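You operate a simulated robot arm through the tools that you are given. There is no shell and no other tool. Be economical: measure what you need, move in short steps, check, and stop when the job is done.

The job below is to be done with a simulated two-armed robot. You get a single attempt, and the scene is never put back.

## Task
Pick up the hook gauge with one hand, pass it to the other hand and put it on the orange mat.

It is judged by the outcome, as a careful person would: the job done as asked, and still so three seconds after it is handed in. It fails if anything else is knocked over, pushed out of place, dropped, spilled or broken.

## Robot
Two 7-joint arms with two-finger parallel grippers on one trunk, on a base that drives. Base frame: it is fixed to the floor where the robot stands at the start and does not move with it; the origin is under the middle of the robot, x ahead of it, y to its left, z up. Readings come in mm, rad, newtons and seconds.
The left shoulder is at the start at [30, 119, 1035], the right one opposite. With the tool pointing down near the work surface each hand reaches from about 280 to 680 mm from the robot's upright axis, wherever it stands, measured 20 degrees to its own side. Places, roughly: orange mat (19x19 cm) [-1060, -160, 860]. Payload 3.43 kg a hand.
Tool frame (each hand has its own): the origin (TCP) lies between the finger pads and is the grasp point; the fingertips stand 30 mm ahead of it; z points along the fingers, y is the line along which they close. Largest opening 94 mm; finger width 28, thickness 10; the body of the gripper, 50 by 96 mm, starts 55 mm behind the TCP.
Orientation is that of the tool frame in the base frame, as a unit quaternion [w, x, y, z]. With the fingers straight down and closing along the base's y, the tool's x points along the base's -x, its y along +y and its z along -z.

## Interface
- The arms move only by the tool move_arm. It takes "left_series", "right_series" or both (then of equal length, played together; a hand with none holds still); each is a list of rows, each a list of 7 numbers: the opening, from 0 (shut) to 1 (fully open), then the shift along the base's x, y, z in mm, then the turn, a rotation vector about the base's x, y, z in rad. In form: [[gripper, x, y, z, ax, ay, az], ...]. A call has 1 to 12 rows; each row shifts and turns the commanded pose from where the row before left it. Each row takes 0.2 s and may step no farther than 50 mm and 0.15 rad from the row before; otherwise, or with a gripper value out of range, the whole call is refused. Where a pose cannot be reached the arm comes as near as it can. A force on the tool above 40 N (or 10 N above the force at the start of the call, whichever is more), or a blocked arm, ends the call early, and 0.2 s more pass. Each finger travels about 72 mm/s and halts on what it meets, pressing with about 26 N; the grip force reading is that of the motor and also rises with nothing between the fingers. The clock runs only during rows and for 0.2 s after the last one: add rows that do not move to give the fingers time. The reply holds the time, the measured pose of the TCP, the force on the tool along the base axes, the opening and the grip force, in the units named above and with some noise, with the torque about the TCP (base axes, N m) and any sound that the robot's microphone picked up.
- Cameras (640 x 400 px; columns grow to the right, rows downward): "scene" is now at [47, 12.7, 1749]; the picture's right is [0.08, -1.00, 0.00], its down [-0.82, -0.06, -0.57] and it looks along [0.57, 0.04, -0.82] (base axes); focal length 294 px, centre (320, 200). "left" rides on the left gripper at [76, -14, -102] in its tool frame; the picture's right is [0.18, 0.98, 0.00], its down [-0.75, 0.14, -0.64] and it looks along [-0.63, 0.12, 0.77] (tool axes); focal length 243 px, centre (320, 200). "right" rides on the right gripper at [76, 14, -102] in its tool frame; the picture's right is [-0.18, 0.98, 0.00], its down [-0.75, -0.14, -0.64] and it looks along [-0.63, -0.12, 0.77] (tool axes); focal length 243 px, centre (320, 200). There is no depth. A picture from a camera that has moved, and an enlarged one, comes with that camera's place and axes in the base frame and with its lens. The place of the scene camera against the robot may be out by one fixed shift of up to 25 mm in any direction.
- get_image(camera): a new picture of that camera. No time passes.
- slide_trunk(by): slides the trunk up (or, below 0, down) by that many mm; the arms and the scene camera ride with it, the base frame stays. It gives what a move gives, with no picture.
- drive_base(legs): drives the robot by 1 to 6 legs, each [ahead, turn to the left] in mm and rad, along the robot's own axes; the way and the turn of a leg run together, so that a leg with both is an arc; at most 1500 mm and 3.142 rad a leg. The arms and the cameras ride along, it lands a little off, and it stops where it bumps. It gives what a move gives.
- aim_head(pan, tilt): turns the head with the scene camera to pan (to the left, within 2.496 rad either way) and tilt (down, from -0.506 to 1.204), counted from straight ahead of the robot. It gives what a move gives.
- zoom(camera, box): a new picture of the part [left, top, right, bottom] of that camera's present view, enlarged. No time passes.
- job_done(): hands the job in; it is judged then, once.

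Go step by step. Nothing tells you exact positions but the pictures and the camera data: compare them with the known pose of the tool, close in by small moves and look again before you grip or let go. The budget is 120 turns and 100 pictures, counting those below and the enlarged ones. Unless the task says otherwise, let go and move clear before handing in, and close with one line.

The tools are called after ">>>" as name(argument=value, ...) on one line, values as JSON. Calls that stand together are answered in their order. move_arm: Moves the arms, as the interface text tells. Its arguments: {"type":"object","properties":{"left_series":{"type":"array"},"right_series":{"type":"array"}},"required":[]} The other tools are called the same way: slide_trunk (by) slides the trunk up or down; drive_base (legs) drives the base; aim_head (pan, tilt) turns the head that bears the scene camera; get_image (camera) takes a picture; zoom (camera, box) takes an enlarged picture of a part of a camera's view; job_done () hands the job in.

At the start:

```text
time: 0.0
left_tool_pos: [451.2, 272.2, 1132.1]
left_tcp_rot: [0.0, 0.0, 1.0, 0.0]
left_ft_force: [0.0, -0.3, 0.0]
left_moment: [0.02, 0.02, 0.01]
left_grip_width: 93.7
left_finger_force: 0.1
right_tool_pos: [285.8, -78.6, 1086.2]
right_tcp_rot: [-0.001, 0.0, 1.0, 0.0]
right_ft_force: [0.6, 0.5, -1.3]
right_moment: [0.01, 0.0, -0.03]
right_grip_width: 94.0
right_finger_force: 0.0
trunk travel left (down, up): [-300.0, 110.0]
robot x, y, heading: [2.0, -0.5, -0.002]
head pan, tilt: [0.077, 0.963]
```

scene: 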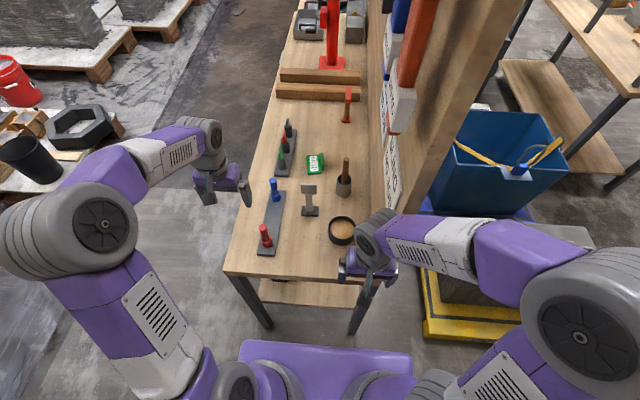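
right: 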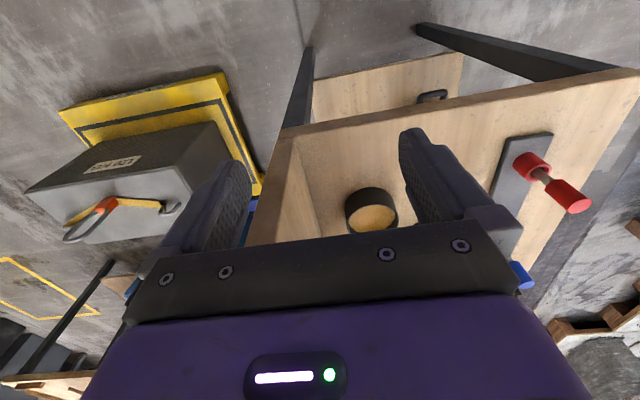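
left: 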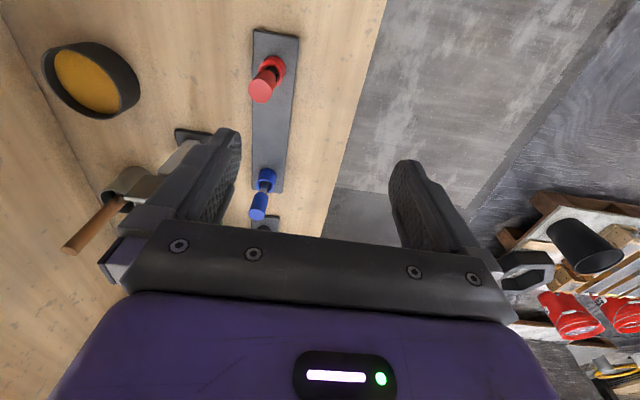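

I see a bench with several gauges on stands, a grey T-shaped piece, a cup and a small red-handled item. I'll zoom in to find which one is the hook gauge.

>>> zoom(camera="scene", box=[220, 60, 420, 185])

>>> zoom(camera="scene", box=[220, 150, 420, 275])

```text
3.20 times, centred on (320, 122) of scene
camera zoom: at [47.0, 12.7, 1749.0], right [0.08, -1.0, 0.0], down [-0.82, -0.06, -0.57], along [0.57, 0.04, -0.82], focal length 941 px, centre (320, 448)
```

zoom: 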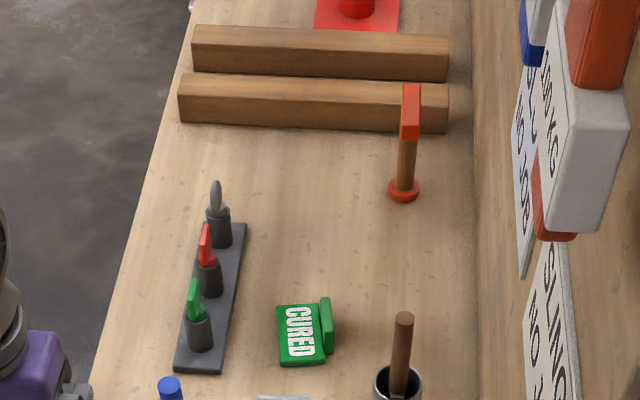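

```text
3.20 times, centred on (320, 212) of scene
camera zoom: at [47.0, 12.7, 1749.0], right [0.08, -1.0, 0.0], down [-0.82, -0.06, -0.57], along [0.57, 0.04, -0.82], focal length 941 px, centre (320, 160)
```

zoom: 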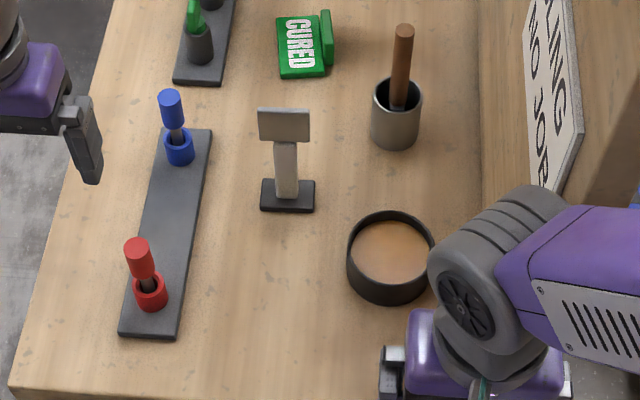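

Nothing is clearly a hook yet. I'll look at the signs and the rest of the surroundings for clues.

>>> aim_head(pan=-0.15, tilt=0.55)

>>> get_image(camera="scene")

>>> zoom(camera="left", box=[20, 20, 340, 260])

>>> aim_head(pan=2.49, tilt=0.7)

>>> get_image(camera="scene")

```text
time: 0.9
left_tool_pos: [450.1, 271.1, 1131.5]
left_tcp_rot: [0.0, 0.0, 1.0, 0.0]
left_ft_force: [0.2, 0.1, 0.1]
left_moment: [0.04, 0.02, 0.0]
left_grip_width: 93.9
left_finger_force: 0.0
right_tool_pos: [287.0, -78.4, 1085.7]
right_tcp_rot: [0.0, 0.0, 1.0, 0.001]
right_ft_force: [-0.3, 0.4, -0.4]
right_moment: [0.01, 0.0, 0.01]
right_grip_width: 94.2
right_finger_force: 0.1
trunk travel left (down, up): [-300.0, 110.0]
robot x, y, heading: [-0.9, 0.8, 0.003]
head pan, tilt: [-0.15, 0.55]
```

```text
94 pictures are left
camera scene: at [64.1, -6.2, 1782.8], right [-0.15, -0.99, 0.0], down [-0.52, 0.08, -0.85], along [0.84, -0.13, -0.52], focal length 294 px, centre (320, 200)
```

scene: 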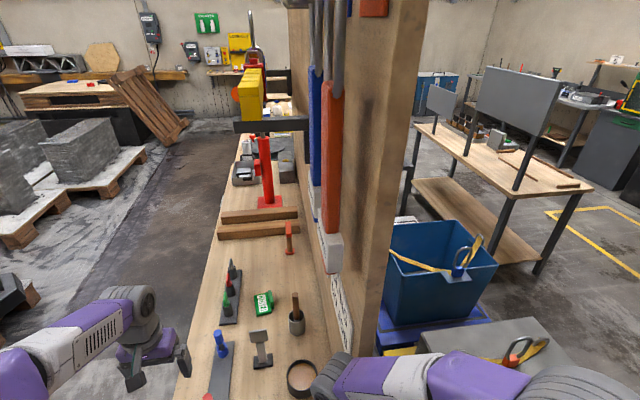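

```text
1.67 times, centred on (180, 140) of left
camera zoom: at [374.8, 258.5, 1233.0], right [-0.18, 0.98, 0.0], down [0.75, 0.14, 0.64], along [0.63, 0.12, -0.77], focal length 404 px, centre (553, 300)
```

zoom: 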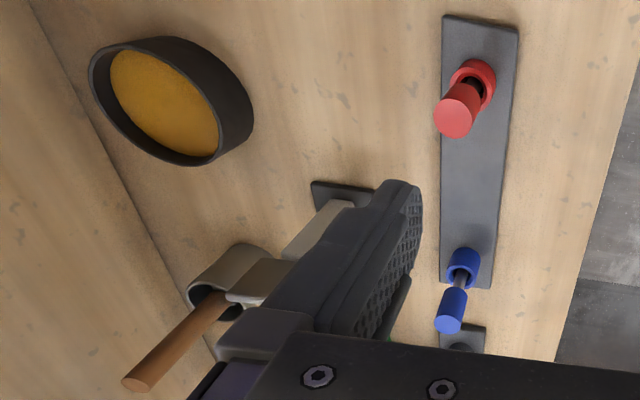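

```text
time: 3.2
left_tool_pos: [450.9, 272.4, 1131.3]
left_tcp_rot: [-0.001, 0.0, 1.0, -0.001]
left_ft_force: [-0.3, 0.4, 0.0]
left_moment: [0.02, -0.01, -0.03]
left_grip_width: 93.9
left_finger_force: 0.1
right_tool_pos: [287.6, -77.7, 1085.0]
right_tcp_rot: [0.0, 0.0, 1.0, 0.0]
right_ft_force: [-0.6, -0.4, -0.4]
right_moment: [-0.01, 0.02, 0.0]
right_grip_width: 93.9
right_finger_force: 0.0
trunk travel left (down, up): [-300.0, 110.0]
robot x, y, heading: [3.6, 2.7, 0.001]
head pan, tilt: [2.491, 0.7]
```

```text
92 pictures are left
camera scene: at [-92.2, 58.7, 1769.8], right [0.61, 0.8, 0.0], down [0.51, -0.39, -0.76], along [-0.61, 0.46, -0.64], focal length 294 px, centre (320, 200)
```

scene: 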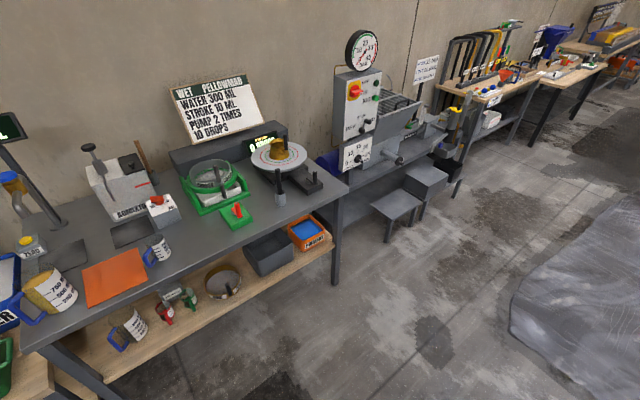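

The mat is on the grey bench behind me. I'll now study the front bench items at higher detail.

>>> aim_head(pan=0.0, tilt=0.8)

>>> zoom(camera="scene", box=[250, 70, 350, 132])

>>> zoom(camera="scene", box=[250, 120, 350, 182])

>>> zoom(camera="scene", box=[250, 0, 420, 106])

```text
time: 5.5
left_tool_pos: [450.4, 272.2, 1130.3]
left_tcp_rot: [0.0, 0.0, 1.0, -0.001]
left_ft_force: [-0.5, -0.7, 0.4]
left_moment: [0.0, 0.05, 0.02]
left_grip_width: 93.9
left_finger_force: 0.1
right_tool_pos: [286.3, -79.2, 1086.3]
right_tcp_rot: [0.0, 0.001, 1.0, 0.001]
right_ft_force: [0.3, 0.2, -0.3]
right_moment: [-0.01, 0.0, 0.0]
right_grip_width: 93.8
right_finger_force: 0.0
trunk travel left (down, up): [-300.0, 110.0]
robot x, y, heading: [-0.1, -0.0, 0.004]
head pan, tilt: [0.0, 0.799]
```

```text
6.40 times, centred on (300, 101) of scene
camera zoom: at [56.0, 7.3, 1761.5], right [0.0, -1.0, 0.0], down [-0.72, 0.0, -0.7], along [0.7, 0.0, -0.72], focal length 1881 px, centre (448, 834)
```

zoom: 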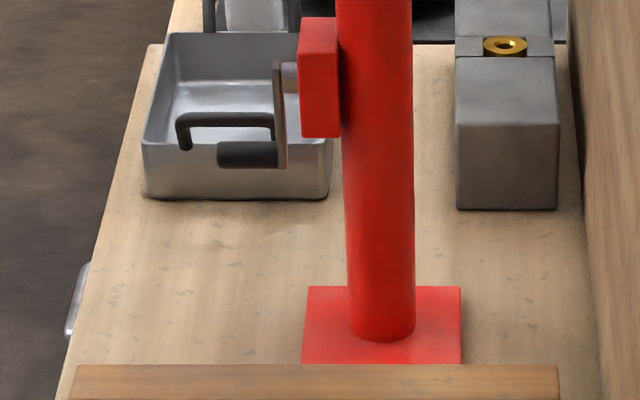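

```text
6.40 times, centred on (300, 151) of scene
camera zoom: at [56.0, 7.3, 1761.5], right [0.0, -1.0, 0.0], down [-0.72, 0.0, -0.7], along [0.7, 0.0, -0.72], focal length 1881 px, centre (448, 514)
```

zoom: 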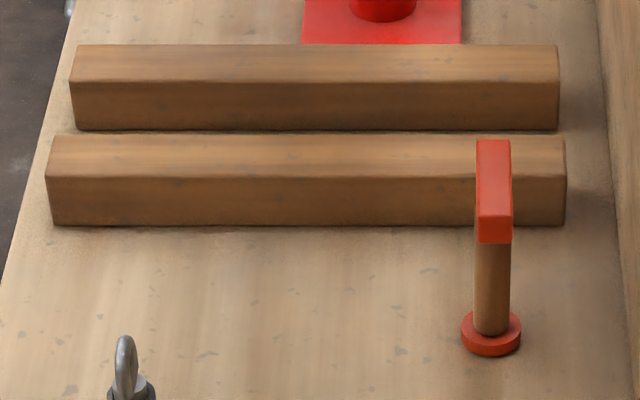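

```text
3.76 times, centred on (335, 53) of scene
camera zoom: at [56.0, 7.3, 1761.5], right [0.0, -1.0, 0.0], down [-0.72, 0.0, -0.7], along [0.7, 0.0, -0.72], focal length 1107 px, centre (264, 753)
```

zoom: 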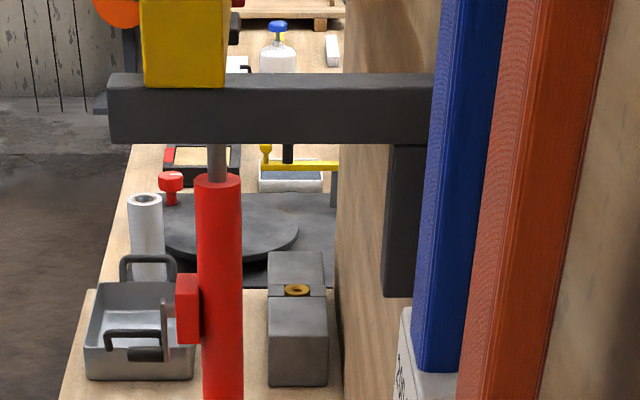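

>>> zoom(camera="scene", box=[250, 160, 370, 235])

>>> zoom(camera="scene", box=[250, 220, 370, 295])

>>> zoom(camera="scene", box=[300, 40, 460, 300])

```text
5.33 times, centred on (310, 198) of scene
camera zoom: at [56.0, 7.3, 1761.5], right [0.0, -1.0, 0.0], down [-0.72, 0.0, -0.7], along [0.7, 0.0, -0.72], focal length 1568 px, centre (373, 213)
```

zoom: 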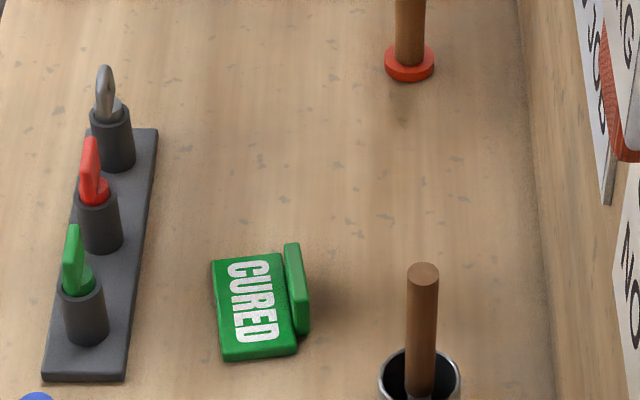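

```text
5.33 times, centred on (310, 258) of scene
camera zoom: at [56.0, 7.3, 1761.5], right [0.0, -1.0, 0.0], down [-0.72, 0.0, -0.7], along [0.7, 0.0, -0.72], focal length 1568 px, centre (373, -107)
```

zoom: 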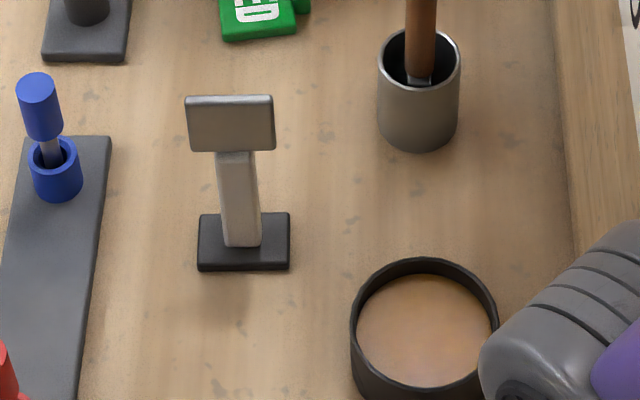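

```text
1.54 times, centred on (380, 170) of scene
camera zoom: at [56.0, 7.3, 1761.5], right [0.0, -1.0, 0.0], down [-0.72, 0.0, -0.7], along [0.7, 0.0, -0.72], focal length 452 px, centre (228, 246)
```

zoom: 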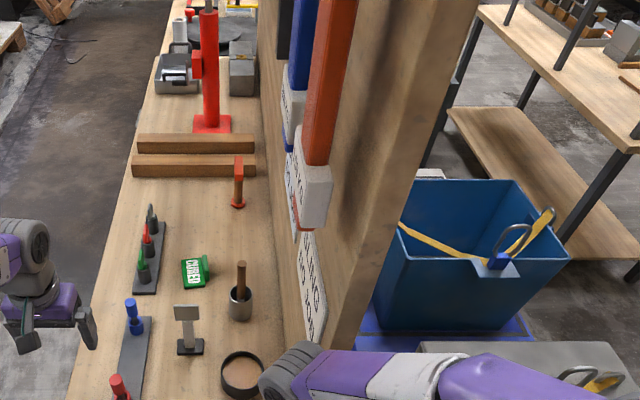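

The T-shaped piece is a candidate, but I should survey the other benches before deciding.

>>> aim_head(pan=1.3, tilt=0.55)

>>> get_image(camera="scene")

>>> aim_head(pan=-1.3, tilt=0.55)

>>> get_image(camera="scene")

>>> aim_head(pan=-2.49, tilt=0.6)

>>> get_image(camera="scene")

```text
time: 7.0
left_tool_pos: [450.7, 272.6, 1131.5]
left_tcp_rot: [0.001, 0.0, 1.0, 0.0]
left_ft_force: [0.4, -0.1, 0.8]
left_moment: [-0.02, 0.02, -0.02]
left_grip_width: 94.0
left_finger_force: 0.1
right_tool_pos: [287.5, -78.6, 1086.2]
right_tcp_rot: [0.001, 0.0, 1.0, 0.0]
right_ft_force: [-1.0, -0.2, 0.5]
right_moment: [0.01, -0.02, -0.01]
right_grip_width: 94.1
right_finger_force: 0.1
trunk travel left (down, up): [-300.0, 110.0]
robot x, y, heading: [-2.4, -3.9, 0.004]
head pan, tilt: [1.3, 0.55]
```

```text
85 pictures are left
camera scene: at [-0.6, 93.7, 1782.9], right [0.96, -0.27, 0.0], down [-0.14, -0.5, -0.85], along [0.23, 0.82, -0.52], focal length 294 px, centre (320, 200)
```

scene: 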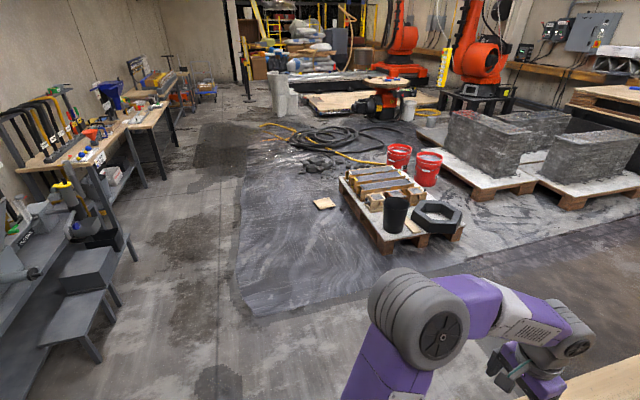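

```text
time: 9.3
left_tool_pos: [450.6, 272.6, 1131.7]
left_tcp_rot: [-0.001, 0.0, 1.0, 0.001]
left_ft_force: [0.4, 0.2, 0.2]
left_moment: [0.01, 0.03, -0.02]
left_grip_width: 93.9
left_finger_force: 0.2
right_tool_pos: [287.7, -78.9, 1085.5]
right_tcp_rot: [0.001, 0.0, 1.0, 0.0]
right_ft_force: [0.4, 0.4, 0.2]
right_moment: [0.01, -0.03, -0.02]
right_grip_width: 94.2
right_finger_force: 0.1
trunk travel left (down, up): [-300.0, 110.0]
robot x, y, heading: [-1.4, 3.4, 0.003]
head pan, tilt: [-1.3, 0.55]
```

```text
84 pictures are left
camera scene: at [-0.6, -79.3, 1782.9], right [-0.96, -0.27, 0.0], down [-0.14, 0.5, -0.85], along [0.23, -0.82, -0.52], focal length 294 px, centre (320, 200)
```

scene: 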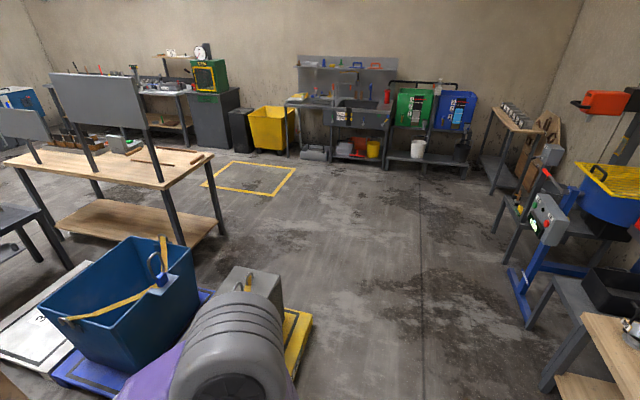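

```text
time: 10.7
left_tool_pos: [449.5, 271.8, 1131.2]
left_tcp_rot: [0.0, 0.0, 1.0, 0.0]
left_ft_force: [0.6, -0.2, 0.1]
left_moment: [-0.02, 0.02, -0.02]
left_grip_width: 94.2
left_finger_force: 0.1
right_tool_pos: [285.6, -79.3, 1085.6]
right_tcp_rot: [0.0, 0.0, 1.0, 0.001]
right_ft_force: [0.6, -1.3, -0.8]
right_moment: [-0.01, 0.0, -0.01]
right_grip_width: 93.8
right_finger_force: 0.0
trunk travel left (down, up): [-300.0, 110.0]
robot x, y, heading: [0.2, 0.5, 0.001]
head pan, tilt: [-2.491, 0.6]
```

```text
83 pictures are left
camera scene: at [-95.0, -46.4, 1778.4], right [-0.61, 0.8, 0.0], down [0.45, 0.34, -0.83], along [-0.66, -0.5, -0.56], focal length 294 px, centre (320, 200)
```

scene: 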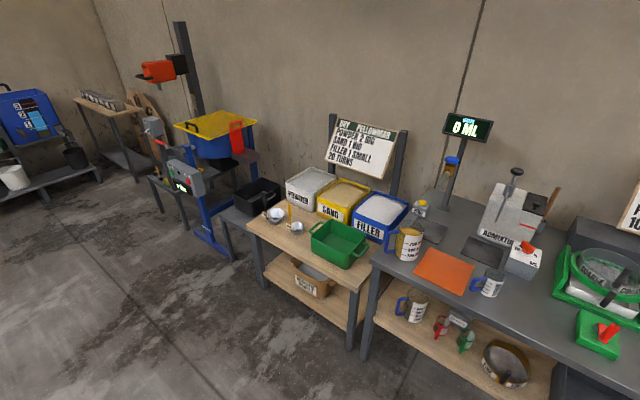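

The room is a precast shop; the front bench is the lifting and sling station. I'll turn the left hand camera to read the signs on the partition for clues, staying in free air.

>>> move_arm(left_series=[[1, 0, 0, 15, -0.15, 0, 0], [1, 0, 0, 15, -0.15, 0, 0], [1, 0, 0, 15, -0.15, 0, 0], [1, 0, 0, 15, -0.15, 0, 0], [1, 0, 0, 15, -0.15, 0, 0], [1, 0, 0, 15, -0.15, 0, 0], [1, 0, 0, 15, -0.15, 0, 0], [1, 0, 0, 15, -0.15, 0, 0]])

>>> get_image(camera="left")

```text
time: 12.5
left_tool_pos: [451.6, 273.5, 1251.4]
left_tcp_rot: [0.0, 0.001, 0.825, -0.566]
left_ft_force: [1.0, -0.8, 0.1]
left_moment: [0.04, -0.03, 0.01]
left_grip_width: 94.1
left_finger_force: 0.1
right_tool_pos: [286.7, -78.7, 1085.7]
right_tcp_rot: [0.0, 0.0, 1.0, 0.0]
right_ft_force: [-0.2, -0.2, 0.1]
right_moment: [-0.04, -0.04, -0.01]
right_grip_width: 93.9
right_finger_force: 0.0
trunk travel left (down, up): [-300.0, 110.0]
robot x, y, heading: [-2.5, 1.3, 0.006]
head pan, tilt: [-2.491, 0.6]
```

```text
82 pictures are left
camera left: at [374.8, 364.7, 1300.5], right [-0.18, 0.35, -0.92], down [0.75, 0.65, 0.1], along [0.63, -0.67, -0.39], focal length 243 px, centre (320, 200)
```

left: 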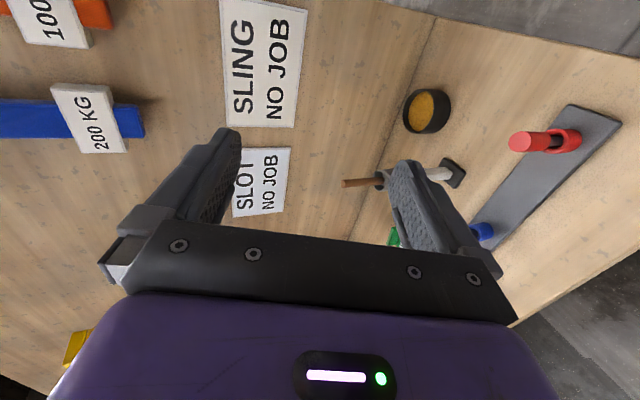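

The signs only say "SLING / SLOT – NO JOB". I'll shift the left hand to view the T-piece and the orange piece from the side.

>>> move_arm(left_series=[[1, 40, 0, 0, 0.0, 0, 0], [1, 40, 0, 0, 0, 0, 0], [1, 40, 0, 0, 0, 0, 0], [1, 30, 0, 0, 0, 0, 0.0]])

>>> get_image(camera="left")

```text
time: 13.5
left_tool_pos: [573.0, 259.4, 1232.0]
left_tcp_rot: [0.0, 0.0, 0.825, -0.564]
left_ft_force: [-0.9, -0.1, -0.4]
left_moment: [-0.01, 0.02, 0.02]
left_grip_width: 94.0
left_finger_force: 0.0
left hand out of reach, approached as far as the arm can: row 3, 4
right_tool_pos: [285.3, -77.5, 1086.4]
right_tcp_rot: [0.001, 0.001, 1.0, 0.0]
right_ft_force: [0.1, -0.3, -0.5]
right_moment: [0.01, -0.01, 0.01]
right_grip_width: 94.3
right_finger_force: 0.1
trunk travel left (down, up): [-300.0, 110.0]
robot x, y, heading: [1.3, 0.8, 0.001]
head pan, tilt: [-2.491, 0.6]
```

```text
81 pictures are left
camera left: at [496.3, 351.5, 1282.4], right [-0.18, 0.36, -0.92], down [0.75, 0.65, 0.1], along [0.63, -0.67, -0.39], focal length 243 px, centre (320, 200)
```

left: 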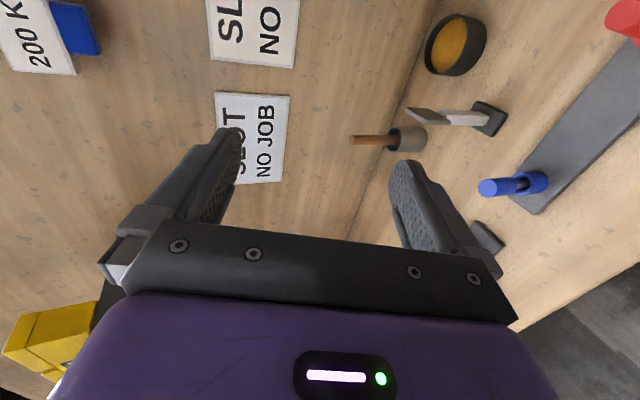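

>>> zoom(camera="left", box=[380, 70, 560, 182])

```text
3.56 times, centred on (470, 126) of left
camera zoom: at [496.3, 351.5, 1282.4], right [-0.18, 0.36, -0.92], down [0.75, 0.65, 0.1], along [0.63, -0.67, -0.39], focal length 863 px, centre (-213, 463)
```

zoom: 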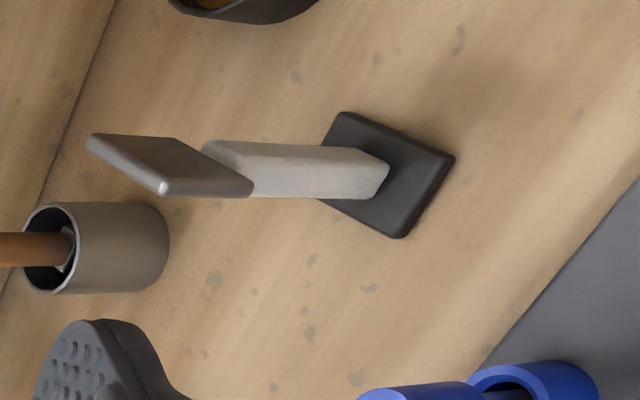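

The T-piece is a plate on a post standing on a base. Before deciding, I'll check the orange item and the far-left benches with the cane-shaped hooks.

>>> aim_head(pan=1.8, tilt=0.4)

>>> zoom(camera="scene", box=[160, 80, 480, 280])

>>> move_arm(left_series=[[1, -20, 10, 0, 0.0, 0, 0.15], [1, -20, 0, 0, 0, 0, 0.15], [1, -10, 0, 0, 0, 0, 0.15], [1, 0, 0, 0, 0, 0, 0.15], [1, 0, 0, 0, 0, 0, 0.15], [1, 0, 0, 0, 0, 0, 0.15]])

>>> get_image(camera="left")

```text
time: 16.9
left_tool_pos: [574.0, 261.8, 1230.7]
left_tcp_rot: [-0.001, 0.0, 0.826, -0.564]
left_ft_force: [-0.6, -0.9, -0.1]
left_moment: [-0.01, -0.01, 0.0]
left_grip_width: 93.8
left_finger_force: 0.1
right_tool_pos: [286.8, -77.8, 1085.8]
right_tcp_rot: [0.0, 0.0, 1.0, 0.0]
right_ft_force: [-0.6, -0.7, -0.7]
right_moment: [0.03, -0.02, -0.02]
right_grip_width: 94.1
right_finger_force: 0.0
trunk travel left (down, up): [-300.0, 110.0]
robot x, y, heading: [1.5, -1.6, 0.002]
head pan, tilt: [1.799, 0.4]
```

```text
2.00 times, centred on (320, 180) of scene
camera zoom: at [-45.7, 97.4, 1796.6], right [0.97, 0.23, 0.0], down [0.09, -0.38, -0.92], along [-0.21, 0.9, -0.39], focal length 588 px, centre (320, 240)
```

zoom: 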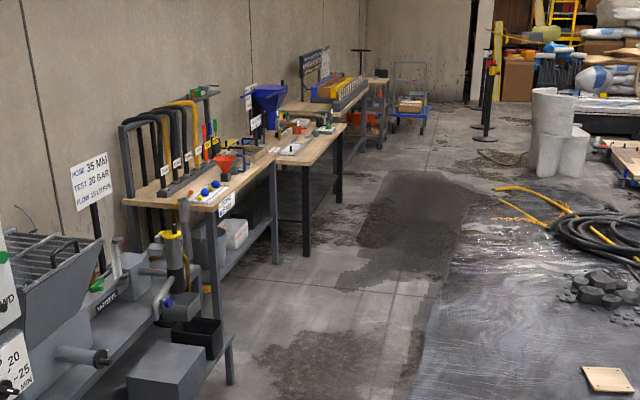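

```text
time: 18.4
left_tool_pos: [526.4, 271.3, 1232.6]
left_tcp_rot: [0.246, -0.36, 0.743, -0.508]
left_ft_force: [-0.1, 0.9, -0.2]
left_moment: [0.01, 0.03, -0.01]
left_grip_width: 94.0
left_finger_force: 0.0
right_tool_pos: [286.8, -79.5, 1086.0]
right_tcp_rot: [0.0, 0.0, 1.0, -0.001]
right_ft_force: [0.2, 0.1, -0.6]
right_moment: [0.0, 0.0, -0.02]
right_grip_width: 94.1
right_finger_force: 0.1
trunk travel left (down, up): [-300.0, 110.0]
robot x, y, heading: [1.1, -0.0, -0.003]
head pan, tilt: [1.799, 0.4]
```

```text
78 pictures are left
camera left: at [407.9, 267.4, 1282.3], right [-0.39, 0.08, -0.92], down [-0.04, 0.99, 0.1], along [0.92, 0.08, -0.39], focal length 243 px, centre (320, 200)
```

left: 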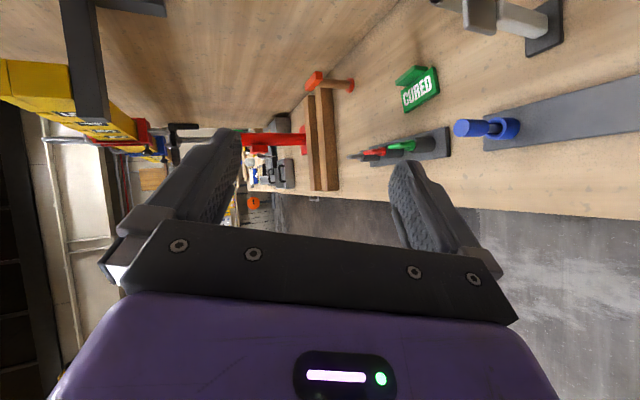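

>>> zoom(camera="left", box=[280, 40, 460, 152])

>>> zoom(camera="left", box=[400, 0, 640, 150])

```text
3.56 times, centred on (370, 96) of left
camera zoom: at [407.9, 267.4, 1282.3], right [-0.39, 0.08, -0.92], down [-0.04, 0.99, 0.1], along [0.92, 0.08, -0.39], focal length 863 px, centre (142, 570)
```

zoom: 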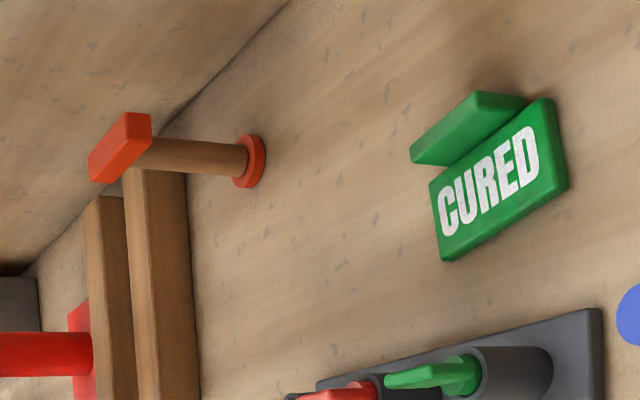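

```text
2.67 times, centred on (520, 75) of left
camera zoom: at [407.9, 267.4, 1282.3], right [-0.39, 0.08, -0.92], down [-0.04, 0.99, 0.1], along [0.92, 0.08, -0.39], focal length 647 px, centre (-213, 533)
```

zoom: 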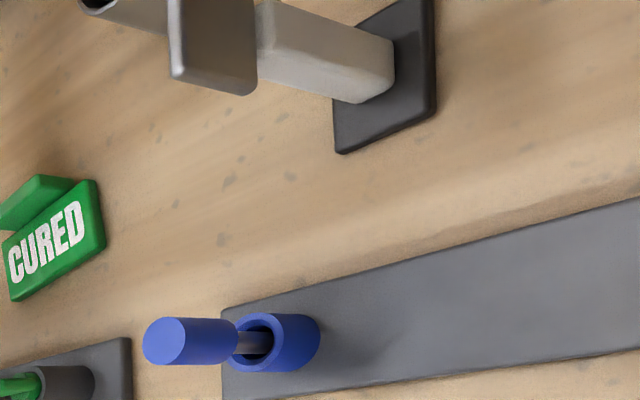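

I take the hook gauge to be the single T-shaped grey piece standing on the black foot at about [600, 87], bench top z≈845, plate top ≈1010. Plan: the left hand grips the post with a 45° pitch, the right hand takes the plate from above, then I drive and place it. First I'll un-turn the left hand.

>>> move_arm(left_series=[[1, -20, 0, 0, 0, 0, -0.15], [1, -20, 0, 0, 0, 0, -0.15], [1, -20, 0, 0, 0, 0, -0.15], [1, -20, 0, 0, 0, 0, -0.15], [1, -20, 0, 0, 0, 0, -0.15], [1, -20, 0, 0, 0, 0, -0.15], [1, 0, -20, 0, 0.15, 0, 0], [1, 0, -20, 0, 0.15, 0, 0], [1, 0, -20, 0, 0.15, 0, 0], [1, 0, -20, 0, 0.15, 0, 0], [1, 0, -20, 0, 0.15, 0, 0], [1, 0, -20, 0, 0.15, 0, 0]])

>>> move_arm(left_series=[[1, 0, -20, 0, 0.15, 0, 0], [1, 0, -20, 0, 0.15, 0, 0], [1, 0, -20, -20, 0, -0.13, 0], [1, 0, 0, -20, 0, -0.13, 0], [1, 0, 0, -20, 0, -0.13, 0], [1, 0, 0, -20, 0, -0.13, 0], [1, 0, 0, -20, 0, -0.13, 0], [1, 0, 0, -20, 0, -0.135, 0]])

>>> aim_head(pan=0.05, tilt=0.9)

>>> get_image(camera="scene")

>>> get_image(camera="left")

```text
time: 20.9
left_tool_pos: [406.8, 148.0, 1232.0]
left_tcp_rot: [0.001, 0.0, 0.989, -0.148]
left_ft_force: [0.0, -0.4, 0.3]
left_moment: [0.01, -0.01, 0.0]
left_grip_width: 93.9
left_finger_force: 0.0
right_tool_pos: [287.5, -80.2, 1086.2]
right_tcp_rot: [0.0, -0.001, 1.0, -0.001]
right_ft_force: [-0.2, 0.7, -0.4]
right_moment: [-0.01, -0.03, 0.03]
right_grip_width: 94.0
right_finger_force: 0.1
trunk travel left (down, up): [-300.0, 110.0]
robot x, y, heading: [0.9, 2.1, -0.002]
head pan, tilt: [1.799, 0.4]
```

```text
time: 22.8
left_tool_pos: [405.3, 90.7, 1107.8]
left_tcp_rot: [0.382, 0.001, 0.924, -0.001]
left_ft_force: [-0.4, -0.3, -0.3]
left_moment: [0.03, 0.03, 0.01]
left_grip_width: 94.0
left_finger_force: 0.1
right_tool_pos: [287.9, -78.2, 1085.1]
right_tcp_rot: [0.0, 0.0, 1.0, 0.0]
right_ft_force: [1.1, -0.1, -0.3]
right_moment: [0.0, 0.02, -0.03]
right_grip_width: 94.1
right_finger_force: 0.0
trunk travel left (down, up): [-300.0, 110.0]
robot x, y, heading: [0.5, 2.3, -0.001]
head pan, tilt: [1.799, 0.4]
```

```text
time: 24.5
left_tool_pos: [406.2, 91.2, 1109.6]
left_tcp_rot: [0.382, 0.001, 0.924, -0.001]
left_ft_force: [-0.4, 1.0, -0.2]
left_moment: [-0.01, -0.02, 0.0]
left_grip_width: 94.1
left_finger_force: 0.1
right_tool_pos: [287.1, -78.3, 1086.2]
right_tcp_rot: [0.0, -0.001, 1.0, 0.001]
right_ft_force: [-0.4, -0.7, 1.1]
right_moment: [-0.01, 0.0, 0.04]
right_grip_width: 93.8
right_finger_force: 0.1
trunk travel left (down, up): [-300.0, 110.0]
robot x, y, heading: [-1.8, 2.3, -0.002]
head pan, tilt: [0.051, 0.901]
```

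```text
75 pictures are left
camera scene: at [50.7, 11.1, 1753.6], right [0.05, -1.0, 0.0], down [-0.78, -0.04, -0.62], along [0.62, 0.03, -0.78], focal length 294 px, centre (320, 200)
```

scene: 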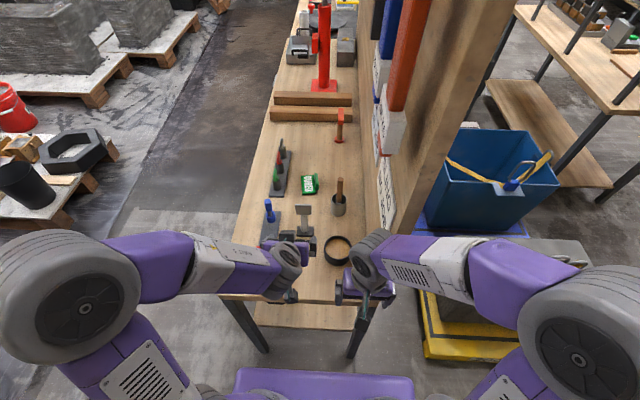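

```text
74 pictures are left
camera left: at [279.6, 78.0, 1127.9], right [-0.13, 0.98, -0.13], down [0.08, 0.14, 0.99], along [0.99, 0.12, -0.1], focal length 243 px, centre (320, 200)
```

left: 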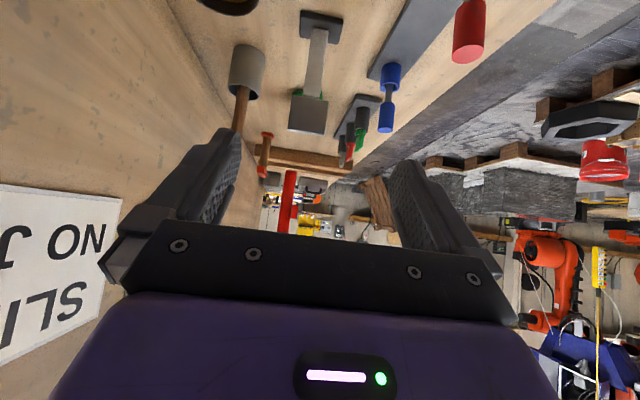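

The prediction matches the picture (base and plate land where computed). I'll approach along the tool axis and check partway.

>>> move_arm(left_series=[[1, 28, -1, -30, 0, 0, 0], [1, 28, -1, -30, 0, 0, 0], [1, 28, -1, -30, 0, 0, 0], [1, 28, -1, -30, 0, 0, 0], [1, 26, 0, -30, 0, 0, 0]])

>>> get_image(camera="left")

>>> zoom(camera="scene", box=[230, 180, 390, 280])

```text
time: 25.7
left_tool_pos: [542.6, 85.2, 962.1]
left_tcp_rot: [0.383, -0.001, 0.924, 0.0]
left_ft_force: [0.6, 0.5, -0.3]
left_moment: [0.02, 0.03, 0.0]
left_grip_width: 94.1
left_finger_force: 0.0
right_tool_pos: [288.5, -77.8, 1085.7]
right_tcp_rot: [0.0, -0.001, 1.0, 0.0]
right_ft_force: [-0.1, 0.4, 0.8]
right_moment: [0.03, 0.0, 0.0]
right_grip_width: 93.9
right_finger_force: 0.1
trunk travel left (down, up): [-300.0, 110.0]
robot x, y, heading: [-1.5, 1.7, 0.0]
head pan, tilt: [0.051, 0.901]
```

```text
73 pictures are left
camera left: at [417.7, 71.4, 979.8], right [-0.13, 0.98, -0.13], down [0.08, 0.14, 0.99], along [0.99, 0.12, -0.1], focal length 243 px, centre (320, 200)
```

left: 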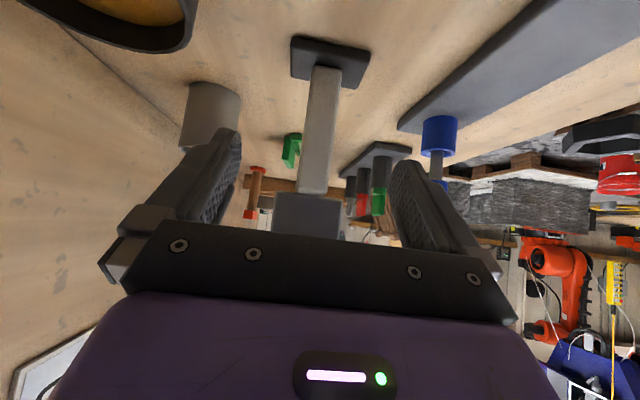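

```text
4.00 times, centred on (310, 230) of scene
camera zoom: at [51.9, 11.6, 1753.6], right [0.05, -1.0, 0.0], down [-0.78, -0.04, -0.62], along [0.62, 0.03, -0.78], focal length 1176 px, centre (360, 80)
```

zoom: 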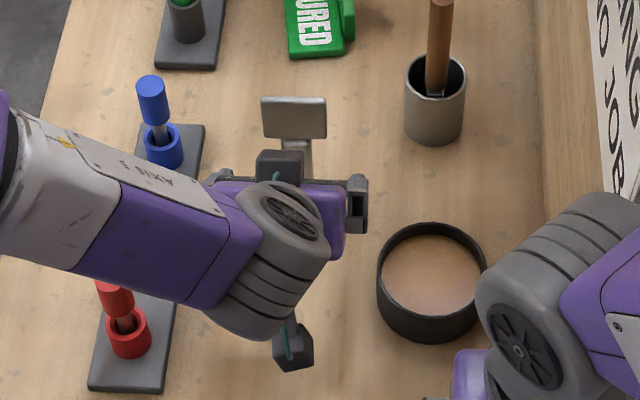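

Alignment is good and the neighbours are clear. I'll advance onto the post.

>>> move_arm(left_series=[[1, 19, 1, -20, 0, 0, 0], [1, 19, 1, -20, 0, 0, 0], [1, 18, 0, -18, 0, 0, 0]])

>>> get_image(camera="left")

>>> get_image(camera="right")

>>> zoom(camera="scene", box=[230, 180, 390, 280])

```text
time: 26.5
left_tool_pos: [601.1, 86.9, 903.6]
left_tcp_rot: [0.383, -0.001, 0.924, 0.001]
left_ft_force: [0.3, 0.4, -0.8]
left_moment: [-0.02, 0.03, -0.01]
left_grip_width: 94.2
left_finger_force: 0.0
right_tool_pos: [288.2, -79.7, 1084.8]
right_tcp_rot: [0.001, 0.0, 1.0, 0.0]
right_ft_force: [-0.2, -0.2, 0.1]
right_moment: [0.0, 0.0, 0.0]
right_grip_width: 94.0
right_finger_force: 0.0
trunk travel left (down, up): [-300.0, 110.0]
robot x, y, heading: [-1.6, -1.4, 0.002]
head pan, tilt: [0.051, 0.901]
```

```text
71 pictures are left
camera left: at [474.6, 72.8, 921.7], right [-0.13, 0.98, -0.13], down [0.08, 0.14, 0.99], along [0.99, 0.12, -0.1], focal length 243 px, centre (320, 200)
```

left: 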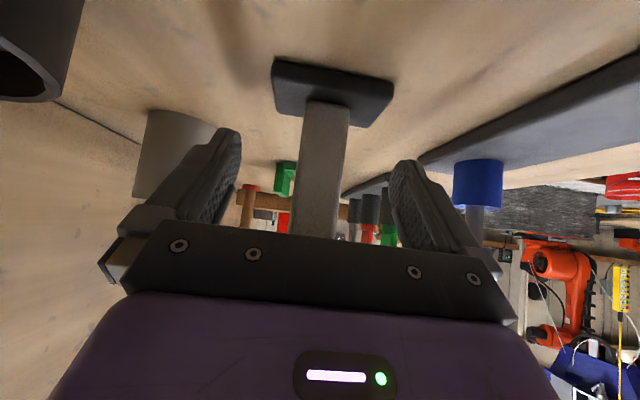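

```text
70 pictures are left
camera right: at [212.0, -63.8, 1188.0], right [0.18, 0.98, 0.0], down [0.75, -0.14, 0.64], along [0.63, -0.12, -0.77], focal length 243 px, centre (320, 200)
```

right: 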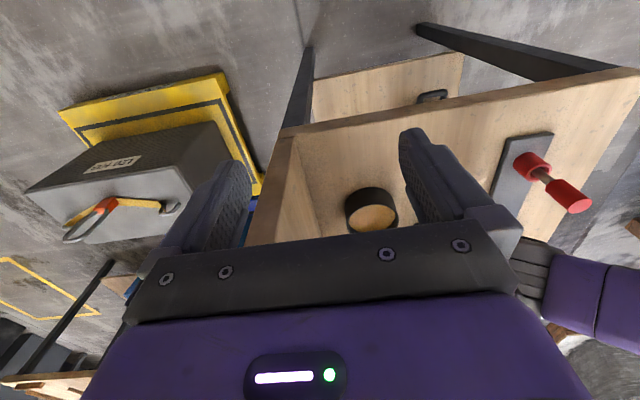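

```text
4.00 times, centred on (310, 230) of scene
camera zoom: at [51.7, 11.1, 1753.6], right [0.05, -1.0, 0.0], down [-0.78, -0.04, -0.62], along [0.62, 0.03, -0.78], focal length 1176 px, centre (360, 80)
```

zoom: 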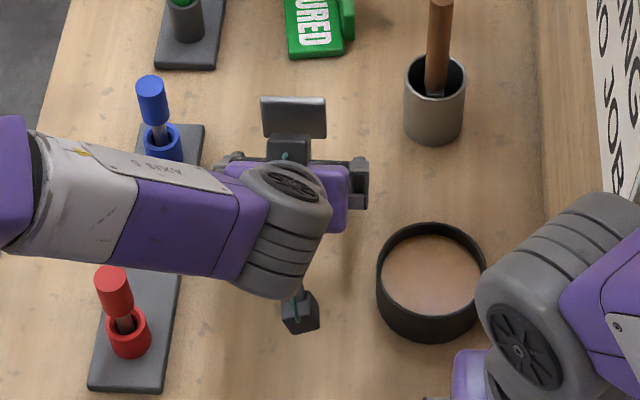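

The post is centred between the fingers. Closing now.

>>> move_arm(left_series=[[0.5, 0, 0, 0, 0, 0, 0], [0.3, 0, 0, 0, 0, 0, 0], [0, 0, 0, 0, 0, 0, 0], [0, 0, 0, 0, 0, 0, 0], [0, 0, 0, 0, 0, 0, 0]])

>>> get_image(camera="left")

```text
time: 27.7
left_tool_pos: [600.2, 85.6, 904.5]
left_tcp_rot: [0.382, 0.0, 0.924, 0.0]
left_ft_force: [-0.4, -0.2, 0.1]
left_moment: [-0.01, -0.02, -0.04]
left_grip_width: 28.1
left_finger_force: 26.1
right_tool_pos: [285.8, -77.7, 1086.9]
right_tcp_rot: [0.0, 0.0, 1.0, 0.0]
right_ft_force: [0.1, 0.1, -0.3]
right_moment: [0.01, -0.02, 0.02]
right_grip_width: 94.0
right_finger_force: 0.1
trunk travel left (down, up): [-300.0, 110.0]
robot x, y, heading: [2.2, 0.6, 0.002]
head pan, tilt: [0.051, 0.901]
```

```text
68 pictures are left
camera left: at [473.6, 72.5, 922.2], right [-0.13, 0.98, -0.13], down [0.08, 0.14, 0.99], along [0.99, 0.12, -0.1], focal length 243 px, centre (320, 200)
```

left: 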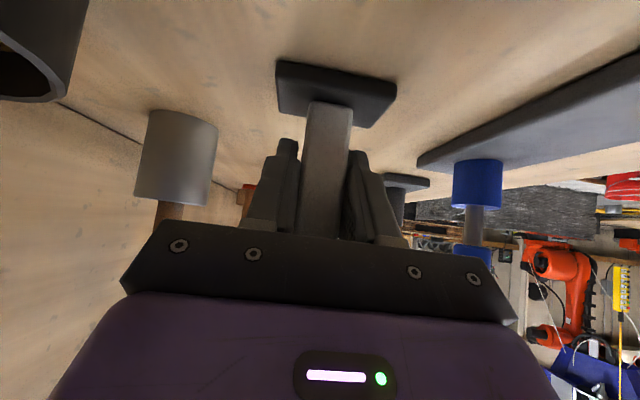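

The post is gripped at 28 mm. I'll lift a little straight up and check whether the black base comes along.

>>> move_arm(left_series=[[0, 0, 0, 10, 0, 0, 0], [0, 0, 0, 15, 0, 0, 0], [0, 0, 0, 15, 0, 0, 0]])

>>> get_image(camera="left")

```text
time: 28.5
left_tool_pos: [598.4, 88.2, 944.5]
left_tcp_rot: [0.382, 0.0, 0.924, 0.0]
left_ft_force: [0.3, 0.1, -1.5]
left_moment: [0.0, 0.0, 0.01]
left_grip_width: 27.8
left_finger_force: 26.0
right_tool_pos: [287.5, -77.9, 1086.0]
right_tcp_rot: [0.0, 0.001, 1.0, 0.0]
right_ft_force: [0.8, -0.4, 1.3]
right_moment: [-0.01, -0.04, 0.0]
right_grip_width: 94.1
right_finger_force: 0.0
trunk travel left (down, up): [-300.0, 110.0]
robot x, y, heading: [2.0, 0.7, 0.002]
head pan, tilt: [0.051, 0.901]
```

```text
67 pictures are left
camera left: at [472.6, 75.2, 963.0], right [-0.13, 0.98, -0.13], down [0.08, 0.14, 0.99], along [0.99, 0.12, -0.1], focal length 243 px, centre (320, 200)
```

left: 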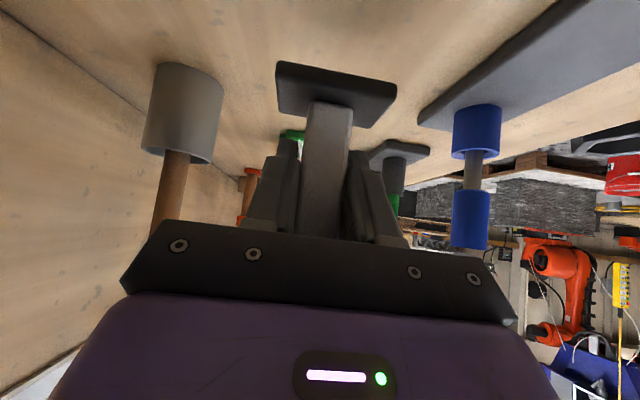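

The whole piece lifts, base included, at about 0.15 kg. I'll raise it and move the right hand out of the way to the side.

>>> move_arm(left_series=[[0, 0, 0, 30, 0, 0, 0], [0, 0, 0, 30, 0, 0, 0], [0, 0, 0, 30, 0, 0, 0], [0, 0, 0, 36, 0, 0, 0], [0, -28, 0, 0, 0, 0, 0], [0, -28, 0, 0, 0, 0, 0], [0, -28, 0, 0, 0, 0, 0]], right_series=[[1, 0, -30, 35, 0, 0, 0], [1, 0, -30, 35, 0, 0, 0], [1, 0, -30, 35, 0, 0, 0], [1, 0, -30, 35, 0, 0, 0], [1, 30, -30, 20, 0, 0, 0], [1, 30, 0, 0, 0, 0, 0], [1, 30, 0, 0, 0, 0, 0]])

>>> move_arm(left_series=[[0, -28, -20, 0, 0, 0, 0], [0, -28, -20, 0, 0, 0, 0], [0, -28, -20, 0, 0, 0, 0], [0, 0, -20, 0, 0, 0, 0]])

>>> aim_head(pan=0.0, tilt=0.9)

>>> get_image(camera="scene")

>>> get_image(camera="right")

```text
time: 30.1
left_tool_pos: [513.9, 83.5, 1070.5]
left_tcp_rot: [0.383, 0.0, 0.924, 0.0]
left_ft_force: [0.4, -0.3, -0.5]
left_moment: [-0.02, 0.02, 0.02]
left_grip_width: 28.0
left_finger_force: 25.6
right_tool_pos: [376.2, -228.1, 1247.6]
right_tcp_rot: [0.001, 0.0, 1.0, -0.001]
right_ft_force: [0.0, 0.5, 0.2]
right_moment: [0.0, -0.03, -0.02]
right_grip_width: 93.9
right_finger_force: 0.1
trunk travel left (down, up): [-300.0, 110.0]
robot x, y, heading: [2.8, -0.6, 0.007]
head pan, tilt: [0.051, 0.901]
```

```text
time: 31.1
left_tool_pos: [432.6, 9.7, 1069.9]
left_tcp_rot: [0.382, 0.0, 0.924, 0.0]
left_ft_force: [0.4, -0.9, -0.8]
left_moment: [-0.02, 0.01, 0.01]
left_grip_width: 28.1
left_finger_force: 25.8
right_tool_pos: [376.6, -228.7, 1247.6]
right_tcp_rot: [0.0, 0.0, 1.0, 0.0]
right_ft_force: [0.8, -0.1, -0.3]
right_moment: [0.02, -0.02, 0.02]
right_grip_width: 94.0
right_finger_force: 0.0
trunk travel left (down, up): [-300.0, 110.0]
robot x, y, heading: [-1.6, 3.6, -0.001]
head pan, tilt: [0.051, 0.901]
```

```text
time: 31.8
left_tool_pos: [431.2, 10.5, 1070.4]
left_tcp_rot: [0.383, 0.0, 0.924, -0.001]
left_ft_force: [0.1, 0.5, -0.5]
left_moment: [-0.01, -0.01, 0.01]
left_grip_width: 28.0
left_finger_force: 26.0
right_tool_pos: [375.6, -227.4, 1248.5]
right_tcp_rot: [-0.001, 0.001, 1.0, 0.0]
right_ft_force: [-0.9, -0.3, 0.3]
right_moment: [0.0, -0.04, 0.0]
right_grip_width: 94.0
right_finger_force: 0.1
trunk travel left (down, up): [-300.0, 110.0]
robot x, y, heading: [-2.2, 1.6, -0.003]
head pan, tilt: [0.0, 0.901]
```

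```text
66 pictures are left
camera scene: at [50.8, 7.4, 1753.6], right [0.0, -1.0, 0.0], down [-0.78, 0.0, -0.62], along [0.62, 0.0, -0.78], focal length 294 px, centre (320, 200)
```

scene: 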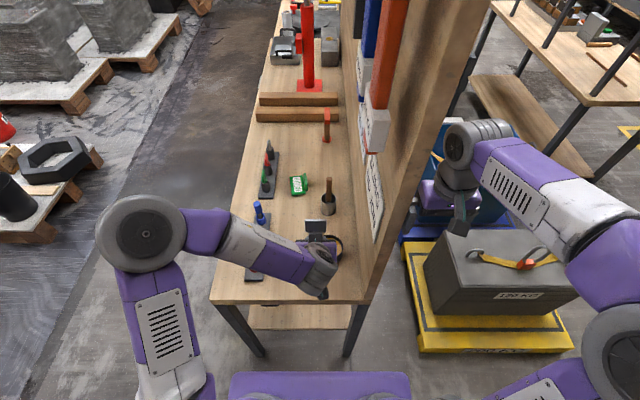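

```text
65 pictures are left
camera right: at [300.5, -213.0, 1350.0], right [0.18, 0.98, 0.0], down [0.75, -0.14, 0.64], along [0.63, -0.12, -0.77], focal length 243 px, centre (320, 200)
```

right: 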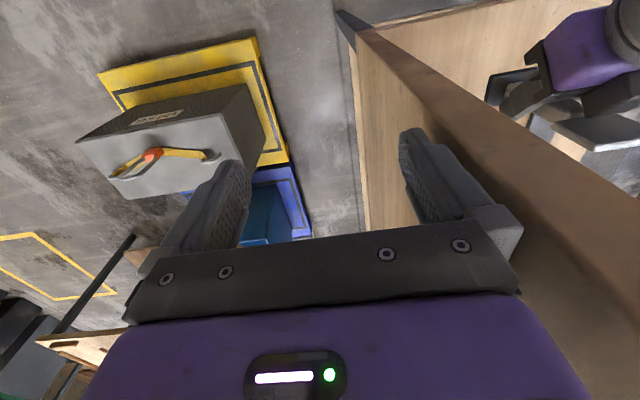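

The partition panel stands close to the right hand, so I'll back away from the bench 230 mm before the hand-over.

>>> drive_base(legs=[[-230, 0]])

>>> get_image(camera="scene")

```text
time: 33.5
left_tool_pos: [203.9, 10.3, 1071.2]
left_tcp_rot: [0.383, -0.001, 0.924, 0.0]
left_ft_force: [0.6, 0.5, -1.1]
left_moment: [0.01, -0.01, 0.0]
left_grip_width: 28.0
left_finger_force: 26.3
right_tool_pos: [148.9, -226.8, 1247.1]
right_tcp_rot: [-0.001, -0.002, 1.0, 0.0]
right_ft_force: [-0.1, -0.5, -0.3]
right_moment: [0.01, -0.04, 0.0]
right_grip_width: 94.1
right_finger_force: 0.1
trunk travel left (down, up): [-300.0, 110.0]
robot x, y, heading: [-229.6, 0.3, 0.005]
head pan, tilt: [0.0, 0.901]
```

```text
64 pictures are left
camera scene: at [-177.1, 7.0, 1753.6], right [0.0, -1.0, 0.0], down [-0.78, 0.0, -0.62], along [0.62, 0.0, -0.78], focal length 294 px, centre (320, 200)
```

scene: 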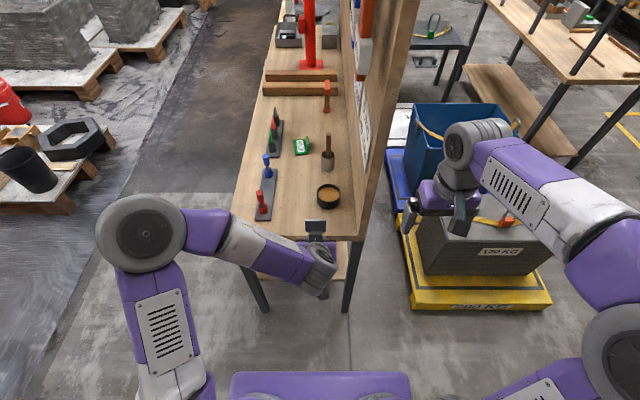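

In open space now. The plate sits about 56–105 mm above the left TCP; I'll bring the right hand over it, tilted 0.2 rad forward to keep its camera clear of the left wrist.

>>> move_arm(right_series=[[1, 14, 0, 15, 0, 0.05, 0], [1, 14, 0, 15, 0, 0.05, 0], [1, 14, 0, 15, 0, 0.05, 0], [1, 13, 0, 13, 0, 0.05, 0], [1, 0, 40, 0, 0, 0, 0], [1, 0, 40, 0, 0, 0, 0], [1, 0, 40, 0, 0, 0, 0], [1, 0, 40, 0, 0, 0, 0], [1, 0, 40, 0, 0, 0, 0], [1, 0, 37, 0, 0, 0, 0]])

>>> get_image(camera="right")

>>> get_image(camera="scene")

```text
time: 35.7
left_tool_pos: [204.3, 12.8, 1070.8]
left_tcp_rot: [0.383, -0.002, 0.924, 0.001]
left_ft_force: [0.2, 1.3, -0.9]
left_moment: [0.01, -0.01, 0.0]
left_grip_width: 28.1
left_finger_force: 26.0
right_tool_pos: [208.4, 9.4, 1305.2]
right_tcp_rot: [-0.1, -0.001, 0.995, 0.001]
right_ft_force: [0.8, 0.5, 0.0]
right_moment: [-0.04, -0.05, -0.04]
right_grip_width: 93.8
right_finger_force: 0.1
trunk travel left (down, up): [-300.0, 110.0]
robot x, y, heading: [-227.5, -0.3, 0.005]
head pan, tilt: [0.0, 0.901]
```

```text
63 pictures are left
camera right: at [154.5, 25.2, 1419.8], right [0.18, 0.98, -0.04], down [0.87, -0.14, 0.48], along [0.47, -0.12, -0.88], focal length 243 px, centre (320, 200)
```

right: 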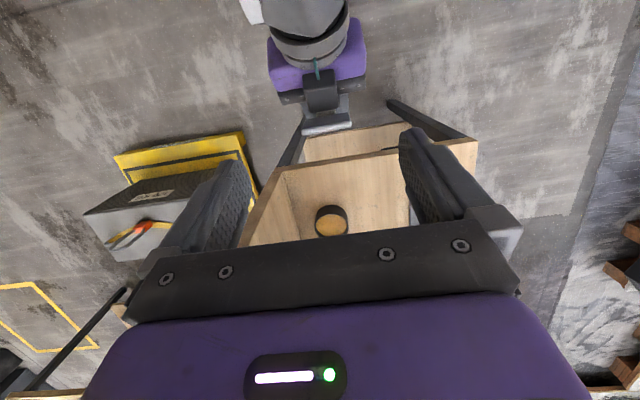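

```text
62 pictures are left
camera scene: at [-176.0, 8.6, 1753.6], right [0.0, -1.0, 0.0], down [-0.78, 0.0, -0.62], along [0.62, 0.0, -0.78], focal length 294 px, centre (320, 200)
```

scene: 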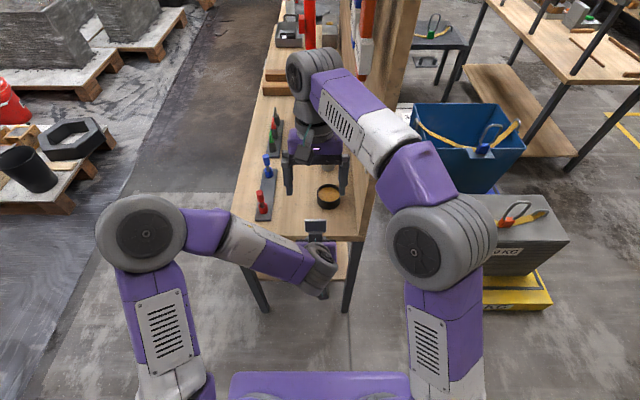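

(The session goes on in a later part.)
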